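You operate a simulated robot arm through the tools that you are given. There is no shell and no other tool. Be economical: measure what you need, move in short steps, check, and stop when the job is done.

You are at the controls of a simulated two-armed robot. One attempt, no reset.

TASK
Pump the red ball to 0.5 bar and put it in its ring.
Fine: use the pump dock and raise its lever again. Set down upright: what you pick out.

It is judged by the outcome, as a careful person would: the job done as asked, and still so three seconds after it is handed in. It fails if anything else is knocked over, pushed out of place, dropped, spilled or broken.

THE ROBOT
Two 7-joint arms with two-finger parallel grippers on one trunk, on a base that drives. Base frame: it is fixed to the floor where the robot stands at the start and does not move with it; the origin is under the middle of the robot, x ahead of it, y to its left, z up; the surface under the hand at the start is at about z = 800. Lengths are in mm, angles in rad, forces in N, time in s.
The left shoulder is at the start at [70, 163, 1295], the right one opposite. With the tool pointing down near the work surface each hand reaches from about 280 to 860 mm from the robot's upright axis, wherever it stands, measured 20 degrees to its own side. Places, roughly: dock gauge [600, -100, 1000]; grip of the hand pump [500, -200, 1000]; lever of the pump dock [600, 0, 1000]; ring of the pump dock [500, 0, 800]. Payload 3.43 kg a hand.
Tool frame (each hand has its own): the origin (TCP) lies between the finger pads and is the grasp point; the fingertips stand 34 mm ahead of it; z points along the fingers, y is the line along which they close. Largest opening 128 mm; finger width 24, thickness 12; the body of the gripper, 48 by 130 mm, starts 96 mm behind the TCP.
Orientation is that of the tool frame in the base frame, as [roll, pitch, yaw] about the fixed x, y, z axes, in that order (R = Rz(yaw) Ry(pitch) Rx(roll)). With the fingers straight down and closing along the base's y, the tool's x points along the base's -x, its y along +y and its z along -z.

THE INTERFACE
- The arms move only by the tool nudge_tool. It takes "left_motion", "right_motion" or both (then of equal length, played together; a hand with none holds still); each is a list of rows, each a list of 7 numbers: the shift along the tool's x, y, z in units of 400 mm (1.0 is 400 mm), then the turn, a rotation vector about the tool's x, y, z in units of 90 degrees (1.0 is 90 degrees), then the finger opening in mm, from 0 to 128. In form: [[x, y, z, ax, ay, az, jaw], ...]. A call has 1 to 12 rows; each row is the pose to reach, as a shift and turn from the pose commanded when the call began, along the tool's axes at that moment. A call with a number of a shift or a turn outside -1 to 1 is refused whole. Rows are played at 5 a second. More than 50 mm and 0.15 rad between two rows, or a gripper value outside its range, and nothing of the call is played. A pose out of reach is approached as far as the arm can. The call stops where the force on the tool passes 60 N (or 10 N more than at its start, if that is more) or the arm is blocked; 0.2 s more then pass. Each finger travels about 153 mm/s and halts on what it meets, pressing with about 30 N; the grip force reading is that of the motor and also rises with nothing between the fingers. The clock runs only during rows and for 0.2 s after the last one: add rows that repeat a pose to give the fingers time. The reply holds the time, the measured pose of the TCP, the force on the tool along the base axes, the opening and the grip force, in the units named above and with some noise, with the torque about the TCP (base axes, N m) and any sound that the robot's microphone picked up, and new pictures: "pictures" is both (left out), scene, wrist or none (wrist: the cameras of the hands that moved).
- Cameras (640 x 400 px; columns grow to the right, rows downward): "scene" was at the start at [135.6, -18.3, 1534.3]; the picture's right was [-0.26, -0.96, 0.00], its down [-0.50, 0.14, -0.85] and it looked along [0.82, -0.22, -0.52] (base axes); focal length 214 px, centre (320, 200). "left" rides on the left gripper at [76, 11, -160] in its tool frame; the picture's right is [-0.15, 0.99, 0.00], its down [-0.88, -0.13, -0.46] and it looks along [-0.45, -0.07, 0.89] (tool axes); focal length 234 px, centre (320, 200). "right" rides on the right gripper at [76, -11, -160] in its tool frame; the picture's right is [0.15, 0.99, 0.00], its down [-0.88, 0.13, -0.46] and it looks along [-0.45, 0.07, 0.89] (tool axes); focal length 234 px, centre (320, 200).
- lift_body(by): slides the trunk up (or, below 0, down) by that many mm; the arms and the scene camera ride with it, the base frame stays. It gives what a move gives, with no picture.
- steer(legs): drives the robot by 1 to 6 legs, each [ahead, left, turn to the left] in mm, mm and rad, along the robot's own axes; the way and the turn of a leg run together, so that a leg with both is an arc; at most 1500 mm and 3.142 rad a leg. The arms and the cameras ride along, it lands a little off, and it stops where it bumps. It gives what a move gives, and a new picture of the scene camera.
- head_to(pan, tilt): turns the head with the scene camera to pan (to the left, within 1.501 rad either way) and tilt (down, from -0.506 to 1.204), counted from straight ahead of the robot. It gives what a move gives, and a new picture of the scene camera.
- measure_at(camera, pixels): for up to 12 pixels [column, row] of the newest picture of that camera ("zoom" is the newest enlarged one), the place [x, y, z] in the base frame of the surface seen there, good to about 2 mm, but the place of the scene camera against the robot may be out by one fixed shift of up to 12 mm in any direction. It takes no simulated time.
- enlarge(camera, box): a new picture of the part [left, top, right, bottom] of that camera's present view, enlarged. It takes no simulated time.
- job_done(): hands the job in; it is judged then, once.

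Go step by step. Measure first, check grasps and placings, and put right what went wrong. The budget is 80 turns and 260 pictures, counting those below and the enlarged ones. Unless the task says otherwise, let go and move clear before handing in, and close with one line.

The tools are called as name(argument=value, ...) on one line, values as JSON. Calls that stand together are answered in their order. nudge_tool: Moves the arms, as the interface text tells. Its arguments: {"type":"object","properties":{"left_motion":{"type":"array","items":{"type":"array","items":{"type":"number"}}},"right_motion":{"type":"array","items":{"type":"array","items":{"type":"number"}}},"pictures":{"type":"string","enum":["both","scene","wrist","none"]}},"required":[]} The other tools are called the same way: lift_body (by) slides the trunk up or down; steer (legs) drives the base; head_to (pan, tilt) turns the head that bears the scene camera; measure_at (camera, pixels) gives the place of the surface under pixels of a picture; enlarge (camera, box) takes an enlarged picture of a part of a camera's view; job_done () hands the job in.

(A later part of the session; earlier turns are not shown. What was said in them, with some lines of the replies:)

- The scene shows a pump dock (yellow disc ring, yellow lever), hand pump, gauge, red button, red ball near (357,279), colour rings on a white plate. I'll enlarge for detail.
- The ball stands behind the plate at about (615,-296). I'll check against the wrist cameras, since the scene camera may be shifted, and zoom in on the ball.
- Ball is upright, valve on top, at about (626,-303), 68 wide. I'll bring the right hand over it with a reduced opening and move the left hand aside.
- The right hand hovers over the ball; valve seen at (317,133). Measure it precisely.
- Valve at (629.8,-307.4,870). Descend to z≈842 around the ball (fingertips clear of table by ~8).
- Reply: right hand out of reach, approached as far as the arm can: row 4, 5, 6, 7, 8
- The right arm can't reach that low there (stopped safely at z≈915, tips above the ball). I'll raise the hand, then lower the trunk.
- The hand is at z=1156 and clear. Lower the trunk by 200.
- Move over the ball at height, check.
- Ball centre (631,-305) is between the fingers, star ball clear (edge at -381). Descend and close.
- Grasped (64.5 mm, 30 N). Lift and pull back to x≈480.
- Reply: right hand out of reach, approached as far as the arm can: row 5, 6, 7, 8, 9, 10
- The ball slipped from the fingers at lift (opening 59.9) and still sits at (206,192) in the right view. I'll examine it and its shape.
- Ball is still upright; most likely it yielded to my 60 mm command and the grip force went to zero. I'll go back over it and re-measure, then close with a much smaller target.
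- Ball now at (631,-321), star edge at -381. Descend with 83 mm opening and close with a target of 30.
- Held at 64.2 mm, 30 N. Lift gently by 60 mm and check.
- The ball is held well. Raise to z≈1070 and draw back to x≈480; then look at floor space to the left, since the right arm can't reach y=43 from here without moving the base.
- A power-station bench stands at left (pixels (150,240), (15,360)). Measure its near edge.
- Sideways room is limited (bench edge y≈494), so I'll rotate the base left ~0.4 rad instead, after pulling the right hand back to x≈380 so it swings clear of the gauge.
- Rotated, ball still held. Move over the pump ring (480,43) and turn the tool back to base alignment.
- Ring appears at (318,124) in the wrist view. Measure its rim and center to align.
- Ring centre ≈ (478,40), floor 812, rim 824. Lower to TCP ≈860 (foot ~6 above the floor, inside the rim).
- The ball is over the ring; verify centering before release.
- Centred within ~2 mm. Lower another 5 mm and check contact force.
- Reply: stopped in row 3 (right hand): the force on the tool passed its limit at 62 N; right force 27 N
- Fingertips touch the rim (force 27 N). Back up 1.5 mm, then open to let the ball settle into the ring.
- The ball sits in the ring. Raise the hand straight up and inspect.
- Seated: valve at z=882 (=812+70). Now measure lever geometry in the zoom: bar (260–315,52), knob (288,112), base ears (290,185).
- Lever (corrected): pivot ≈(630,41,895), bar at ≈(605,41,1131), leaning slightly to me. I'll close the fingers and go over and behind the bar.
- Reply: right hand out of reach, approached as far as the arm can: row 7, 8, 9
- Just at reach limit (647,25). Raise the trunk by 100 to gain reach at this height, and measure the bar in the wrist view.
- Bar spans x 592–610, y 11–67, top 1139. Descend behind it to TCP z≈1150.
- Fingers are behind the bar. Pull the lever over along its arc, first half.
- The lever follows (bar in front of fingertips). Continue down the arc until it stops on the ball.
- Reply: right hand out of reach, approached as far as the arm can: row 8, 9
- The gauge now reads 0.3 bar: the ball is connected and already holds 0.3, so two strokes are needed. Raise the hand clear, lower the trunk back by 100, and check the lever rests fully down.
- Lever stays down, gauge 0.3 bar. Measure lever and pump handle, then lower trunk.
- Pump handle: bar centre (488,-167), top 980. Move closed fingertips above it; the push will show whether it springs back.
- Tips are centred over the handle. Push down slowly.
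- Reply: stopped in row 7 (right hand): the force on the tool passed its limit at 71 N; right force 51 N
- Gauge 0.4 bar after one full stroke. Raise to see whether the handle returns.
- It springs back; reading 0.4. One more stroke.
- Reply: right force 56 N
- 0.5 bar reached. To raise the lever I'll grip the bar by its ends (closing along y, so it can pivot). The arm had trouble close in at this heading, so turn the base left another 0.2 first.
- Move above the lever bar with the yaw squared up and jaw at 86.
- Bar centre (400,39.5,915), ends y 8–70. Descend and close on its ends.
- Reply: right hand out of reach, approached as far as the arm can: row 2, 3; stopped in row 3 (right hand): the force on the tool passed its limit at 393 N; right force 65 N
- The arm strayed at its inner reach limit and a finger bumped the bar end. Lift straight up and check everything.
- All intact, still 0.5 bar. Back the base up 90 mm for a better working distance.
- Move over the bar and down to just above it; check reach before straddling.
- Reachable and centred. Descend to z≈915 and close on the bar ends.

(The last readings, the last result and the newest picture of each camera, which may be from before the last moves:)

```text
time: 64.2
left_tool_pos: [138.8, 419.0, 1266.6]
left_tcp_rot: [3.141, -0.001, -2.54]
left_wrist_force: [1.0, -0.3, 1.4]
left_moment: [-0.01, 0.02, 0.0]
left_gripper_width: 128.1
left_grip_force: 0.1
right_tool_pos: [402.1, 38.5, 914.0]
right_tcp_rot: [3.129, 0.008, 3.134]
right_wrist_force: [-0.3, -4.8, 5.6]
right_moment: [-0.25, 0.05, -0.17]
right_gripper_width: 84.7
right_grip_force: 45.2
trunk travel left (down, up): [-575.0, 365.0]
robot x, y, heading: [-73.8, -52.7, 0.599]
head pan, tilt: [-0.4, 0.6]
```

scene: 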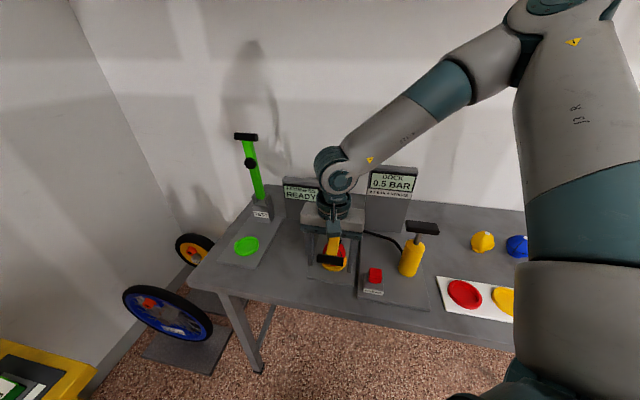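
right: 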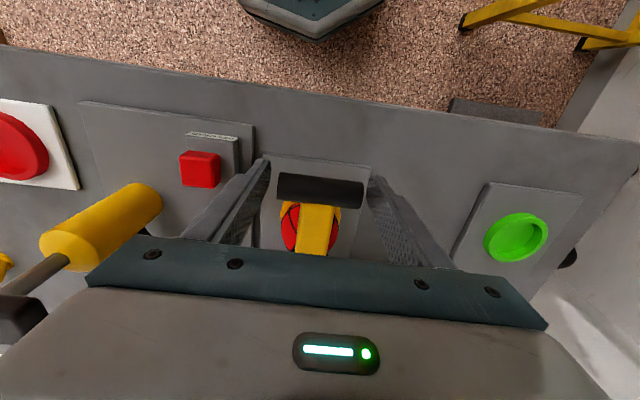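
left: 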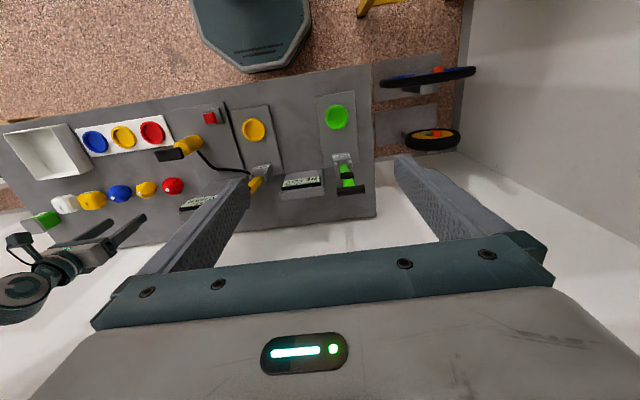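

Fingers halted at 84.7 mm with 45 N – wider than I measured. Look closer.

enlarge(camera="right", box=[220, 130, 420, 255])

enlarge(camera="scene", box=[290, 195, 380, 285])

measure_at(camera="right", pixels=[[280, 188], [361, 193], [320, 190], [262, 165], [376, 182]])

```text
3.20 times, centred on (320, 192) of right
```

zoom: 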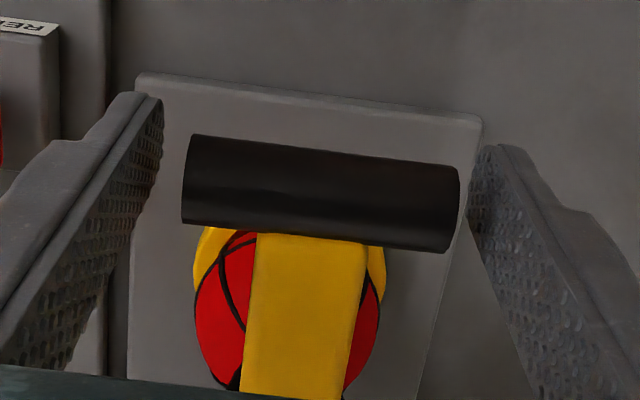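

```text
4.44 times, centred on (335, 240) of scene
```

zoom: 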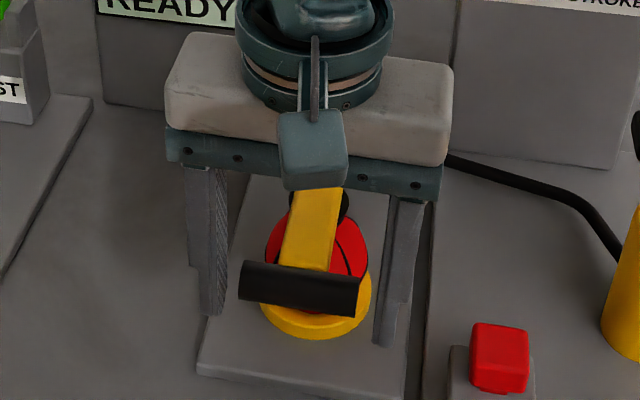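

```text
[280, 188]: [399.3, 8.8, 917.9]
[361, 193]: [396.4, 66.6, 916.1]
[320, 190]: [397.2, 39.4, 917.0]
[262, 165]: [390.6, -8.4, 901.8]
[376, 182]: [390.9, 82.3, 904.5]
```

The bar's effective ends extend a bit beyond the visual; the grip is firm, so try lifting the first part of the arc and check.

nudge_tool(right_motion=[[0, 0, -0.043, 0, 0, 0, 30], [-0.008, 0, -0.086, 0, 0, 0, 30], [-0.017, 0, -0.126, 0, 0, 0, 30], [-0.028, 0, -0.166, 0, 0, 0, 30], [-0.028, 0, -0.166, 0, 0, 0, 30]], pictures="both")

```text
time: 65.4
left_tool_pos: [138.1, 419.9, 1266.0]
left_tcp_rot: [3.141, -0.002, -2.542]
left_wrist_force: [0.6, 0.4, -0.4]
left_moment: [0.02, 0.02, -0.01]
left_gripper_width: 128.0
left_grip_force: 0.0
right_tool_pos: [411.9, 40.1, 981.8]
right_tcp_rot: [3.128, 0.006, 3.135]
right_wrist_force: [-6.2, -2.5, -3.2]
right_moment: [0.16, 1.07, 0.1]
right_gripper_width: 84.7
right_grip_force: 45.3
trunk travel left (down, up): [-575.0, 365.0]
robot x, y, heading: [-76.3, -53.9, 0.601]
head pan, tilt: [-0.4, 0.6]
```

scene: 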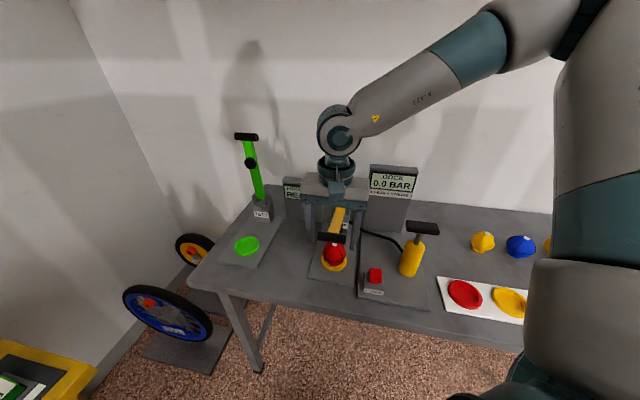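
right: 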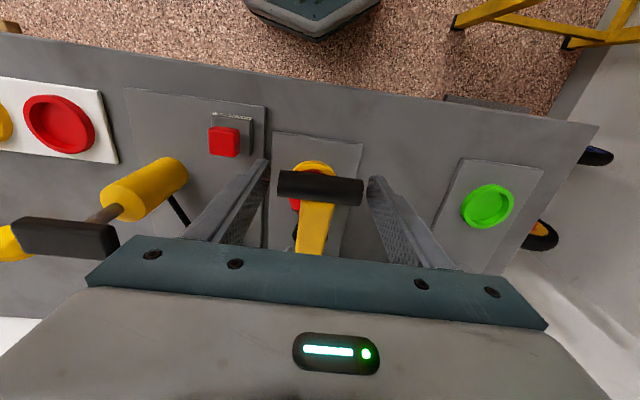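

Works: lever rising, dock reads 0.0 (disconnected). Continue to upright.

nudge_tool(right_motion=[[-0.032, 0, -0.076, 0, 0, 0, 30], [-0.0745, 0, -0.1465, 0, 0, 0, 30], [-0.1275, 0, -0.21, 0, 0, 0, 30], [-0.189, 0, -0.264, 0, 0, 0, 30], [-0.258, 0, -0.309, 0, 0, 0, 30], [-0.3335, 0, -0.343, 0, 0, 0, 30], [-0.413, 0, -0.3655, 0, 0, 0, 30], [-0.475, 0, -0.3745, 0, 0, 0, 30], [-0.485, 0, -0.375, 0, 0, 0, 30], [-0.485, 0, -0.375, 0, 0, 0, 30]], pictures="both")

```text
time: 67.6
left_tool_pos: [137.2, 423.0, 1264.6]
left_tcp_rot: [-3.14, -0.001, -2.541]
left_wrist_force: [-0.5, -0.8, 0.1]
left_moment: [-0.05, -0.01, 0.04]
left_gripper_width: 128.4
left_grip_force: 0.0
right_tool_pos: [601.8, 39.6, 1134.4]
right_tcp_rot: [3.131, 0.01, 3.137]
right_wrist_force: [-6.7, 18.3, 14.0]
right_moment: [0.76, 1.17, -0.05]
right_gripper_width: 84.7
right_grip_force: 45.4
trunk travel left (down, up): [-575.0, 365.0]
robot x, y, heading: [-71.2, -51.8, 0.597]
head pan, tilt: [-0.4, 0.6]
```

scene: 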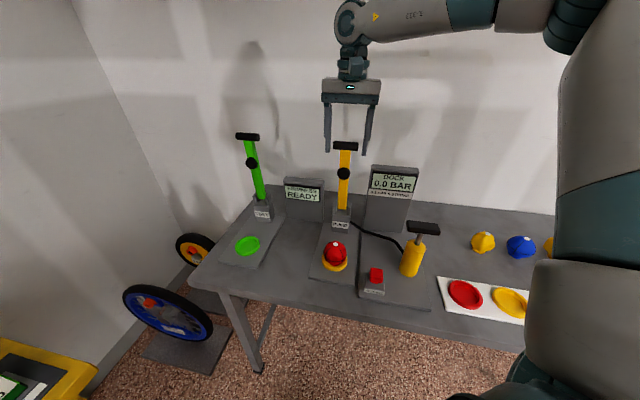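
right: 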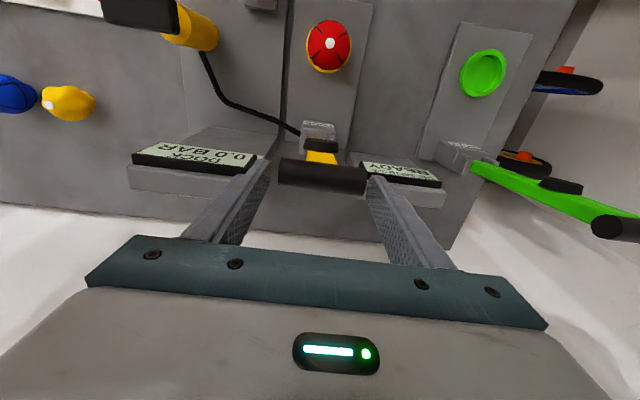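

Lever is upright again at (602,1134). Open, rise clear, then go back over the ball.

nudge_tool(right_motion=[[0, 0, 0, 0, 0, 0, 104], [0, 0, 0, 0, 0, 0, 104], [0, 0, -0.06, 0, 0, 0, 104], [0, 0, -0.13, 0, 0, 0, 104], [0.1, 0, -0.13, 0, 0, 0, 104], [0.2, 0, -0.13, 0, 0, 0, 104], [0.31, 0, -0.13, 0, 0, 0, 104], [0.31, 0, -0.03, 0, 0, 0, 100], [0.31, 0, 0.09, 0, 0, 0, 90], [0.31, 0, 0.2, 0, 0, 0, 90], [0.31, 0, 0.3, 0, 0, 0, 90], [0.31, 0, 0.4, 0, 0, 0, 90]], pictures="both")

```text
time: 70.2
left_tool_pos: [139.9, 420.7, 1265.1]
left_tcp_rot: [3.14, -0.002, -2.542]
left_wrist_force: [-0.2, 0.1, 0.3]
left_moment: [-0.03, 0.01, -0.02]
left_gripper_width: 127.9
left_grip_force: 0.1
right_tool_pos: [483.9, 38.5, 971.2]
right_tcp_rot: [3.131, 0.008, 3.135]
right_wrist_force: [0.5, -0.2, -0.1]
right_moment: [0.0, 0.0, 0.02]
right_gripper_width: 90.1
right_grip_force: 0.1
trunk travel left (down, up): [-575.0, 365.0]
robot x, y, heading: [-75.0, -51.4, 0.596]
head pan, tilt: [-0.4, 0.6]
```

scene: 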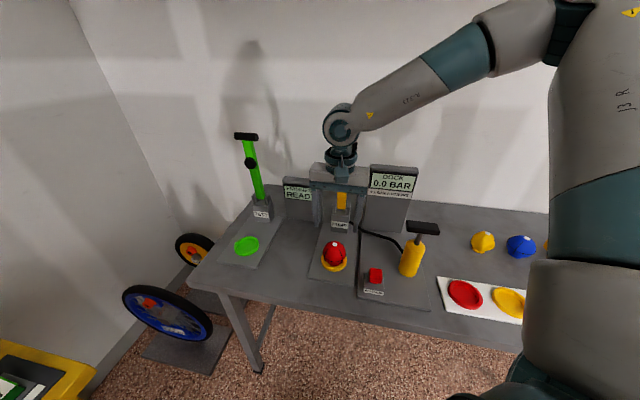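
right: 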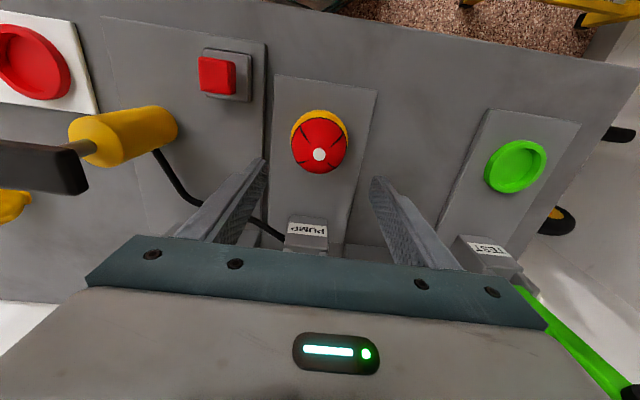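

measure_at(camera="right", pixels=[[319, 155], [293, 142], [346, 142], [319, 119], [319, 172]])

enlarge(camera="scene", box=[290, 170, 430, 290])

```text
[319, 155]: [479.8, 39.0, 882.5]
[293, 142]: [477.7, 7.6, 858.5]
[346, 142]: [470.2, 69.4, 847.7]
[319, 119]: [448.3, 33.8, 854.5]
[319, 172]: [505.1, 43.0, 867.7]
```

```text
3.33 times, centred on (360, 230) of scene
```

zoom: 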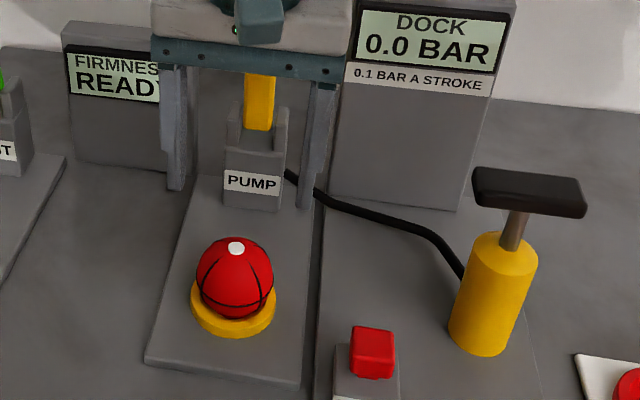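

Ball at (479,39). Descend to z≈862 (above rim), grip with target 20.

nudge_tool(right_motion=[[0.012, 0.001, 0.1, 0, 0, 0, 90], [0.012, 0.001, 0.2, 0, 0, 0, 90], [0.012, 0.001, 0.255, 0, 0, 0, 90], [0.012, 0.001, 0.27, 0, 0, 0, 90], [0.012, 0.001, 0.27, 0, 0, 0, 90], [0.012, 0.001, 0.27, 0, 0, 0, 20], [0.012, 0.001, 0.27, 0, 0, 0, 20], [0.012, 0.001, 0.27, 0, 0, 0, 20], [0.012, 0.001, 0.27, 0, 0, 0, 20]], pictures="wrist")

```text
time: 72.2
left_tool_pos: [138.3, 419.9, 1266.3]
left_tcp_rot: [-3.142, -0.002, -2.54]
left_wrist_force: [0.7, -0.2, -0.8]
left_moment: [0.0, -0.01, 0.02]
left_gripper_width: 128.3
left_grip_force: 0.2
right_tool_pos: [478.9, 40.4, 863.4]
right_tcp_rot: [3.13, 0.006, 3.135]
right_wrist_force: [0.4, -0.7, 0.1]
right_moment: [0.04, 0.0, 0.0]
right_gripper_width: 64.5
right_grip_force: 29.5
trunk travel left (down, up): [-575.0, 365.0]
robot x, y, heading: [-73.0, -49.2, 0.601]
head pan, tilt: [-0.4, 0.6]
```

right: 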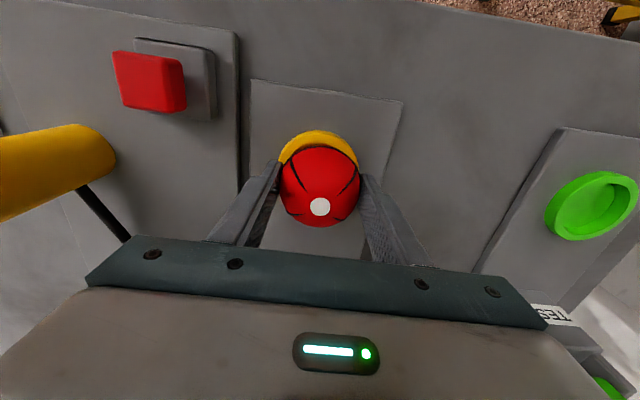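

Held. Lift carefully to z≈1095.

nudge_tool(right_motion=[[0, 0, -0.03, 0, 0, 0, 20], [0, 0, -0.06, 0, 0, 0, 20], [0, 0, -0.1, 0, 0, 0, 20], [0, 0, -0.18, 0, 0, 0, 20], [0, 0, -0.26, 0, 0, 0, 20], [0, 0, -0.34, 0, 0, 0, 20], [0, 0, -0.42, 0, 0, 0, 20], [0, 0, -0.5, 0, 0, 0, 20], [0, 0, -0.58, 0, 0, 0, 20], [0, 0, -0.58, 0, 0, 0, 20]], pictures="scene")

steer(legs=[[0, 0, -0.4]])

```text
time: 74.4
left_tool_pos: [139.9, 419.6, 1265.2]
left_tcp_rot: [3.138, -0.002, -2.542]
left_wrist_force: [-0.4, -0.8, 0.2]
left_moment: [0.04, 0.01, 0.01]
left_gripper_width: 128.0
left_grip_force: 0.1
right_tool_pos: [475.1, 38.3, 1094.8]
right_tcp_rot: [3.131, 0.006, 3.135]
right_wrist_force: [0.9, 0.8, -0.9]
right_moment: [-0.01, 0.02, -0.03]
right_gripper_width: 64.4
right_grip_force: 30.3
trunk travel left (down, up): [-575.0, 365.0]
robot x, y, heading: [-72.4, -52.9, 0.606]
head pan, tilt: [-0.4, 0.6]
```

scene: 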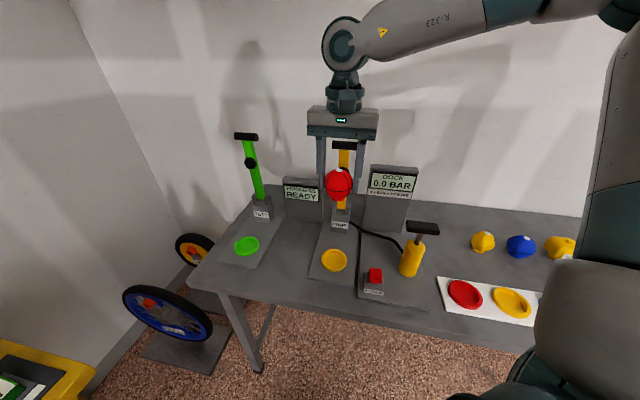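

```text
time: 76.0
left_tool_pos: [306.3, 299.5, 1266.0]
left_tcp_rot: [3.141, -0.003, -2.945]
left_wrist_force: [0.3, 0.5, 0.7]
left_moment: [0.03, 0.0, -0.01]
left_gripper_width: 127.9
left_grip_force: 0.1
right_tool_pos: [467.8, -185.2, 1095.0]
right_tcp_rot: [3.131, 0.005, 2.731]
right_wrist_force: [0.0, -0.2, -1.0]
right_moment: [0.0, -0.03, 0.01]
right_gripper_width: 64.5
right_grip_force: 29.9
trunk travel left (down, up): [-575.0, 365.0]
robot x, y, heading: [-74.7, -50.3, 0.196]
head pan, tilt: [-0.4, 0.6]
```

scene: 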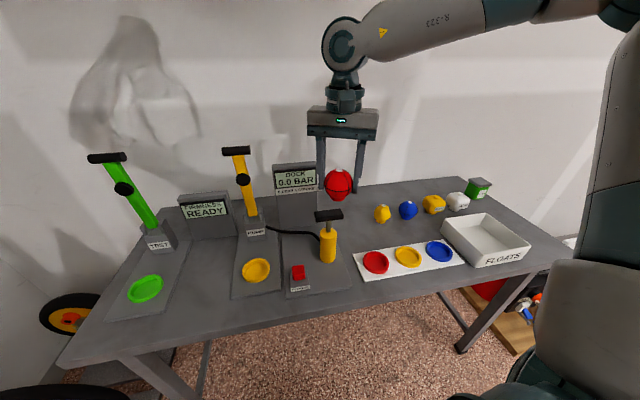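

Now move over the red ring (≈(440,-305)) and restore yaw.

nudge_tool(right_motion=[[-0.014, -0.075, 0, 0, 0, -0.065, 20], [-0.028, -0.15, 0, 0, 0, -0.13, 20], [-0.042, -0.225, 0, 0, 0, -0.195, 20], [-0.056, -0.3025, 0, 0, 0, -0.261, 20], [-0.056, -0.3025, 0.06, 0, 0, -0.261, 20], [-0.056, -0.3025, 0.12, 0, 0, -0.261, 20], [-0.056, -0.3025, 0.12, 0, 0, -0.261, 20]], pictures="both")

```text
time: 77.6
left_tool_pos: [305.8, 298.9, 1266.5]
left_tcp_rot: [-3.141, -0.002, -2.945]
left_wrist_force: [0.3, 0.3, 0.8]
left_moment: [-0.02, 0.02, -0.05]
left_gripper_width: 127.8
left_grip_force: 0.0
right_tool_pos: [438.2, -305.1, 1045.0]
right_tcp_rot: [3.132, 0.01, -3.141]
right_wrist_force: [-0.1, -0.6, -1.0]
right_moment: [-0.01, -0.03, -0.03]
right_gripper_width: 64.5
right_grip_force: 30.0
trunk travel left (down, up): [-575.0, 365.0]
robot x, y, heading: [-73.5, -54.4, 0.197]
head pan, tilt: [-0.4, 0.6]
```

scene: 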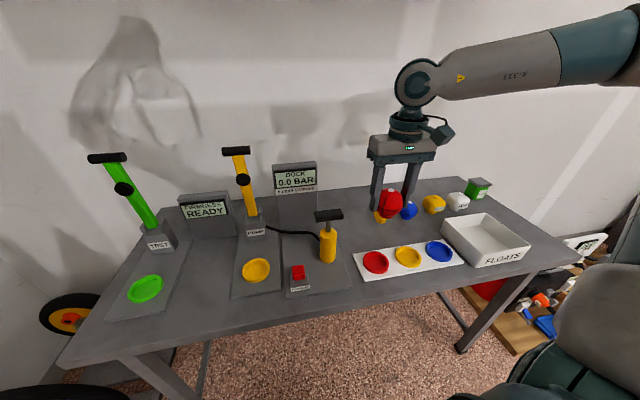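
right: 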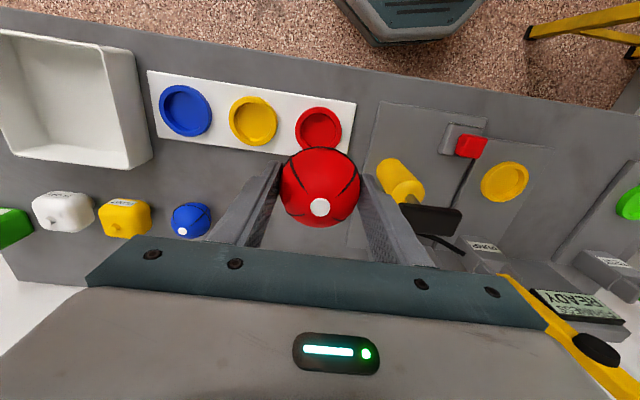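

enlarge(camera="right", box=[270, 95, 370, 157])

measure_at(camera="right", pixels=[[297, 128], [340, 129], [320, 109], [319, 128], [320, 207], [311, 128], [329, 128]])

```text
6.40 times, centred on (320, 126) of right
```

zoom: 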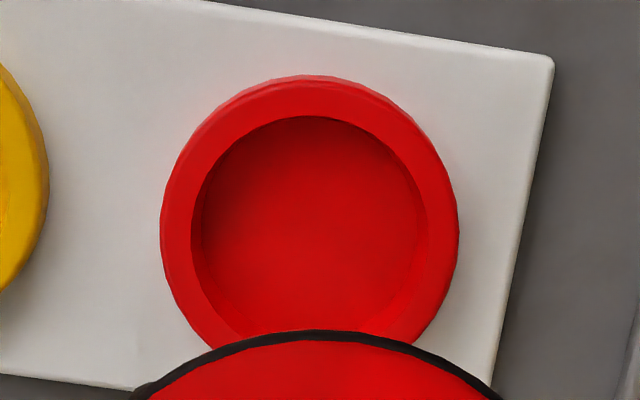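

```text
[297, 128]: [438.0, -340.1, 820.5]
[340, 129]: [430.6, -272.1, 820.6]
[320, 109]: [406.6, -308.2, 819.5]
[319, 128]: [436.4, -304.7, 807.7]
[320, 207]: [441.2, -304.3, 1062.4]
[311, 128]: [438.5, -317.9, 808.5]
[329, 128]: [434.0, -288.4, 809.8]
```

Red ring centre ≈ (440,-306), floor 808, rim 820. Lower to z≈861 (foot ~1–2 mm above floor; fingertips clear of the rim).

nudge_tool(right_motion=[[-0.003, -0.002, 0.1, 0, 0, 0, 20], [-0.003, -0.002, 0.2, 0, 0, 0, 20], [-0.003, -0.002, 0.3, 0, 0, 0, 20], [-0.003, -0.002, 0.37, 0, 0, 0, 20], [-0.003, -0.002, 0.41, 0, 0, 0, 20], [-0.003, -0.002, 0.44, 0, 0, 0, 20], [-0.003, -0.002, 0.455, 0, 0, 0, 20], [-0.003, -0.002, 0.461, 0, 0, 0, 20], [-0.003, -0.002, 0.461, 0, 0, 0, 20]], pictures="both")

enlarge(camera="scene", box=[335, 210, 431, 280])

```text
time: 79.6
left_tool_pos: [306.2, 299.5, 1266.0]
left_tcp_rot: [3.141, -0.003, -2.945]
left_wrist_force: [0.7, 0.4, -0.4]
left_moment: [0.0, 0.02, -0.01]
left_gripper_width: 128.2
left_grip_force: 0.0
right_tool_pos: [441.5, -303.0, 862.4]
right_tcp_rot: [3.136, 0.011, 3.14]
right_wrist_force: [-0.3, -0.9, -0.8]
right_moment: [-0.01, -0.03, 0.02]
right_gripper_width: 64.5
right_grip_force: 29.8
trunk travel left (down, up): [-575.0, 365.0]
robot x, y, heading: [-73.4, -49.9, 0.195]
head pan, tilt: [-0.4, 0.6]
```

scene: 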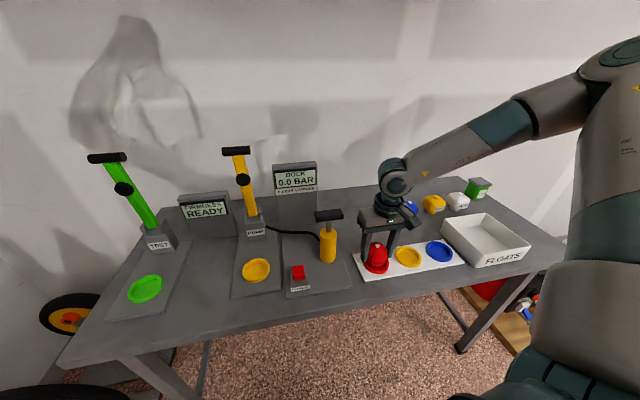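
right: 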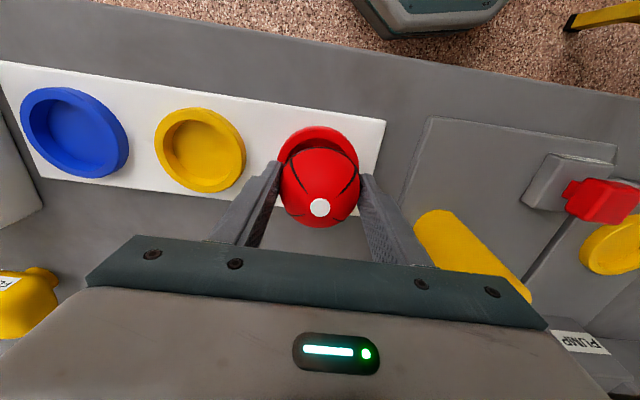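

```text
5.71 times, centred on (383, 245) of scene
```

zoom: 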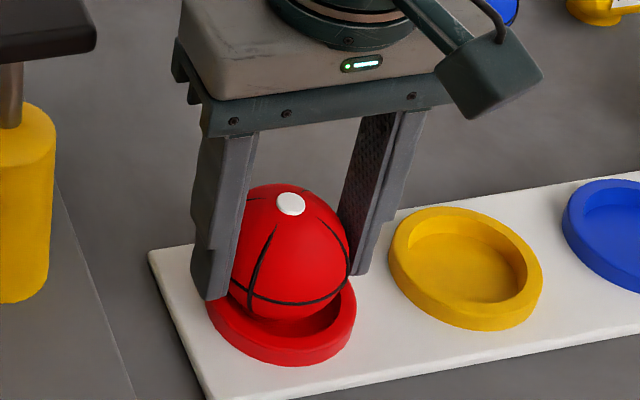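

measure_at(camera="right", pixels=[[320, 208], [318, 129], [279, 155], [357, 153], [318, 142], [318, 150]])

```text
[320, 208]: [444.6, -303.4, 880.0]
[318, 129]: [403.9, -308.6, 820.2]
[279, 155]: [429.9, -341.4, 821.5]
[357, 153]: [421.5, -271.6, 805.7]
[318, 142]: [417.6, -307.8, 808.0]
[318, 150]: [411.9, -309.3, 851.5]
```

Foot is inside the ring, ~2 mm above the floor. Nudge 2 mm toward centre, down 1.5 mm, then release.

nudge_tool(right_motion=[[0.005, -0.005, 0, 0, 0, 0, 20], [0.005, -0.005, 0.004, 0, 0, 0, 20], [0.005, -0.005, 0.004, 0, 0, 0, 63], [0.005, -0.005, 0.004, 0, 0, 0, 67], [0.005, -0.005, 0.004, 0, 0, 0, 74], [0.005, -0.005, 0.004, 0, 0, 0, 86], [0.005, -0.005, 0.004, 0, 0, 0, 90], [0.005, -0.005, -0.06, 0, 0, 0, 90], [0.005, -0.005, -0.16, 0, 0, 0, 90], [0.005, -0.005, -0.27, 0, 0, 0, 90], [0.005, -0.005, -0.38, 0, 0, 0, 90], [0.005, -0.005, -0.48, 0, 0, 0, 90]], pictures="both")

enlarge(camera="scene", box=[335, 210, 431, 280])

enlarge(camera="scene", box=[80, 130, 500, 330])

```text
time: 82.2
left_tool_pos: [305.6, 299.1, 1266.2]
left_tcp_rot: [3.141, -0.001, -2.944]
left_wrist_force: [-0.7, -0.5, 0.2]
left_moment: [0.0, -0.02, 0.01]
left_gripper_width: 128.2
left_grip_force: 0.0
right_tool_pos: [438.2, -306.9, 1054.1]
right_tcp_rot: [3.134, 0.012, -3.141]
right_wrist_force: [-0.3, 0.2, -0.5]
right_moment: [0.03, -0.01, -0.03]
right_gripper_width: 90.0
right_grip_force: 0.0
trunk travel left (down, up): [-575.0, 365.0]
robot x, y, heading: [-75.1, -50.0, 0.196]
head pan, tilt: [-0.4, 0.6]
```

scene: 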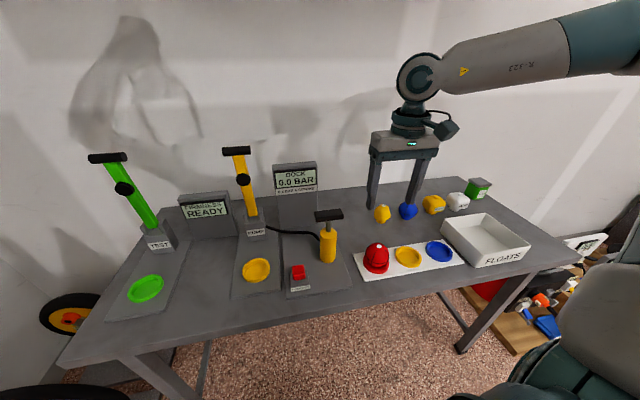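
right: 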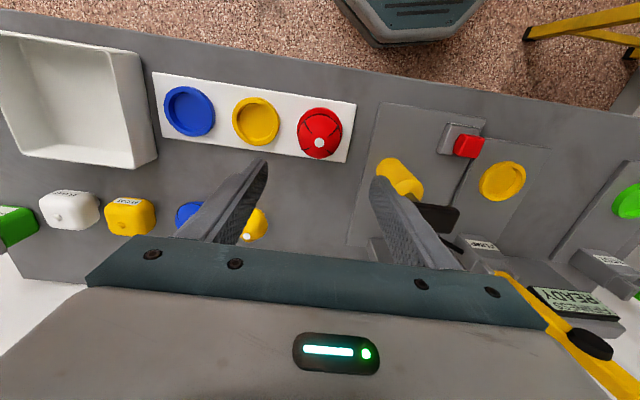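

```text
5.71 times, centred on (383, 245) of scene
```

zoom: 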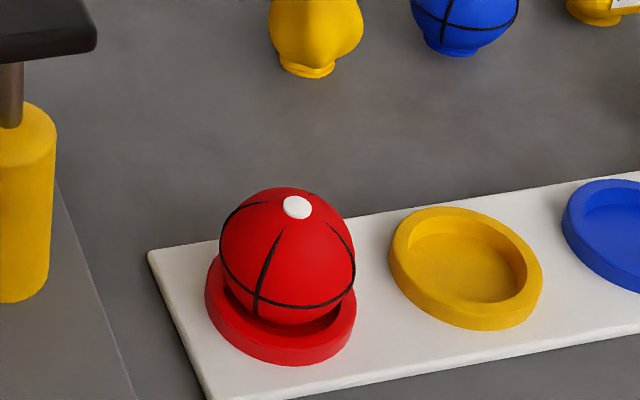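

```text
1.52 times, centred on (290, 230) of scene
```

zoom: 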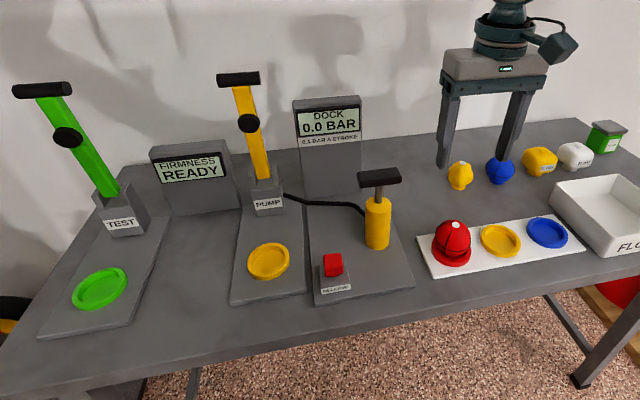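

The ball looks upright in the red ring; verify seating height and centering.

enlarge(camera="right", box=[270, 95, 370, 170])

measure_at(camera="right", pixels=[[319, 143], [318, 142], [298, 135], [341, 135], [320, 111], [320, 158]])

```text
5.33 times, centred on (320, 132) of right
```

zoom: 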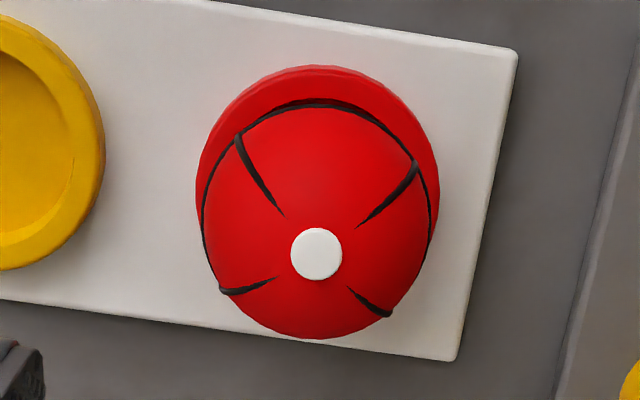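

```text
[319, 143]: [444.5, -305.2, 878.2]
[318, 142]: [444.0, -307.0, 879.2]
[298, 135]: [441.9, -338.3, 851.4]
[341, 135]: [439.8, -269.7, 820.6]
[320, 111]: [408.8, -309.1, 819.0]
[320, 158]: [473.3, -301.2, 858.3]
```

The valve is at z=878 (808 + 70), so the ball is seated upright and centred in the red ring. The lever is up, the hand is clear, and nothing else has moved. I'm handing in now.

job_done()

```text
The job is handed in.
```

The red ball was pumped to 0.5 bar on the dock and now sits upright in its red ring; the dock lever is up again. Along the way it slipped from the first grip at the lift and stayed upright on the table, and a finger once bumped the lever's bar hard, with no visible damage.
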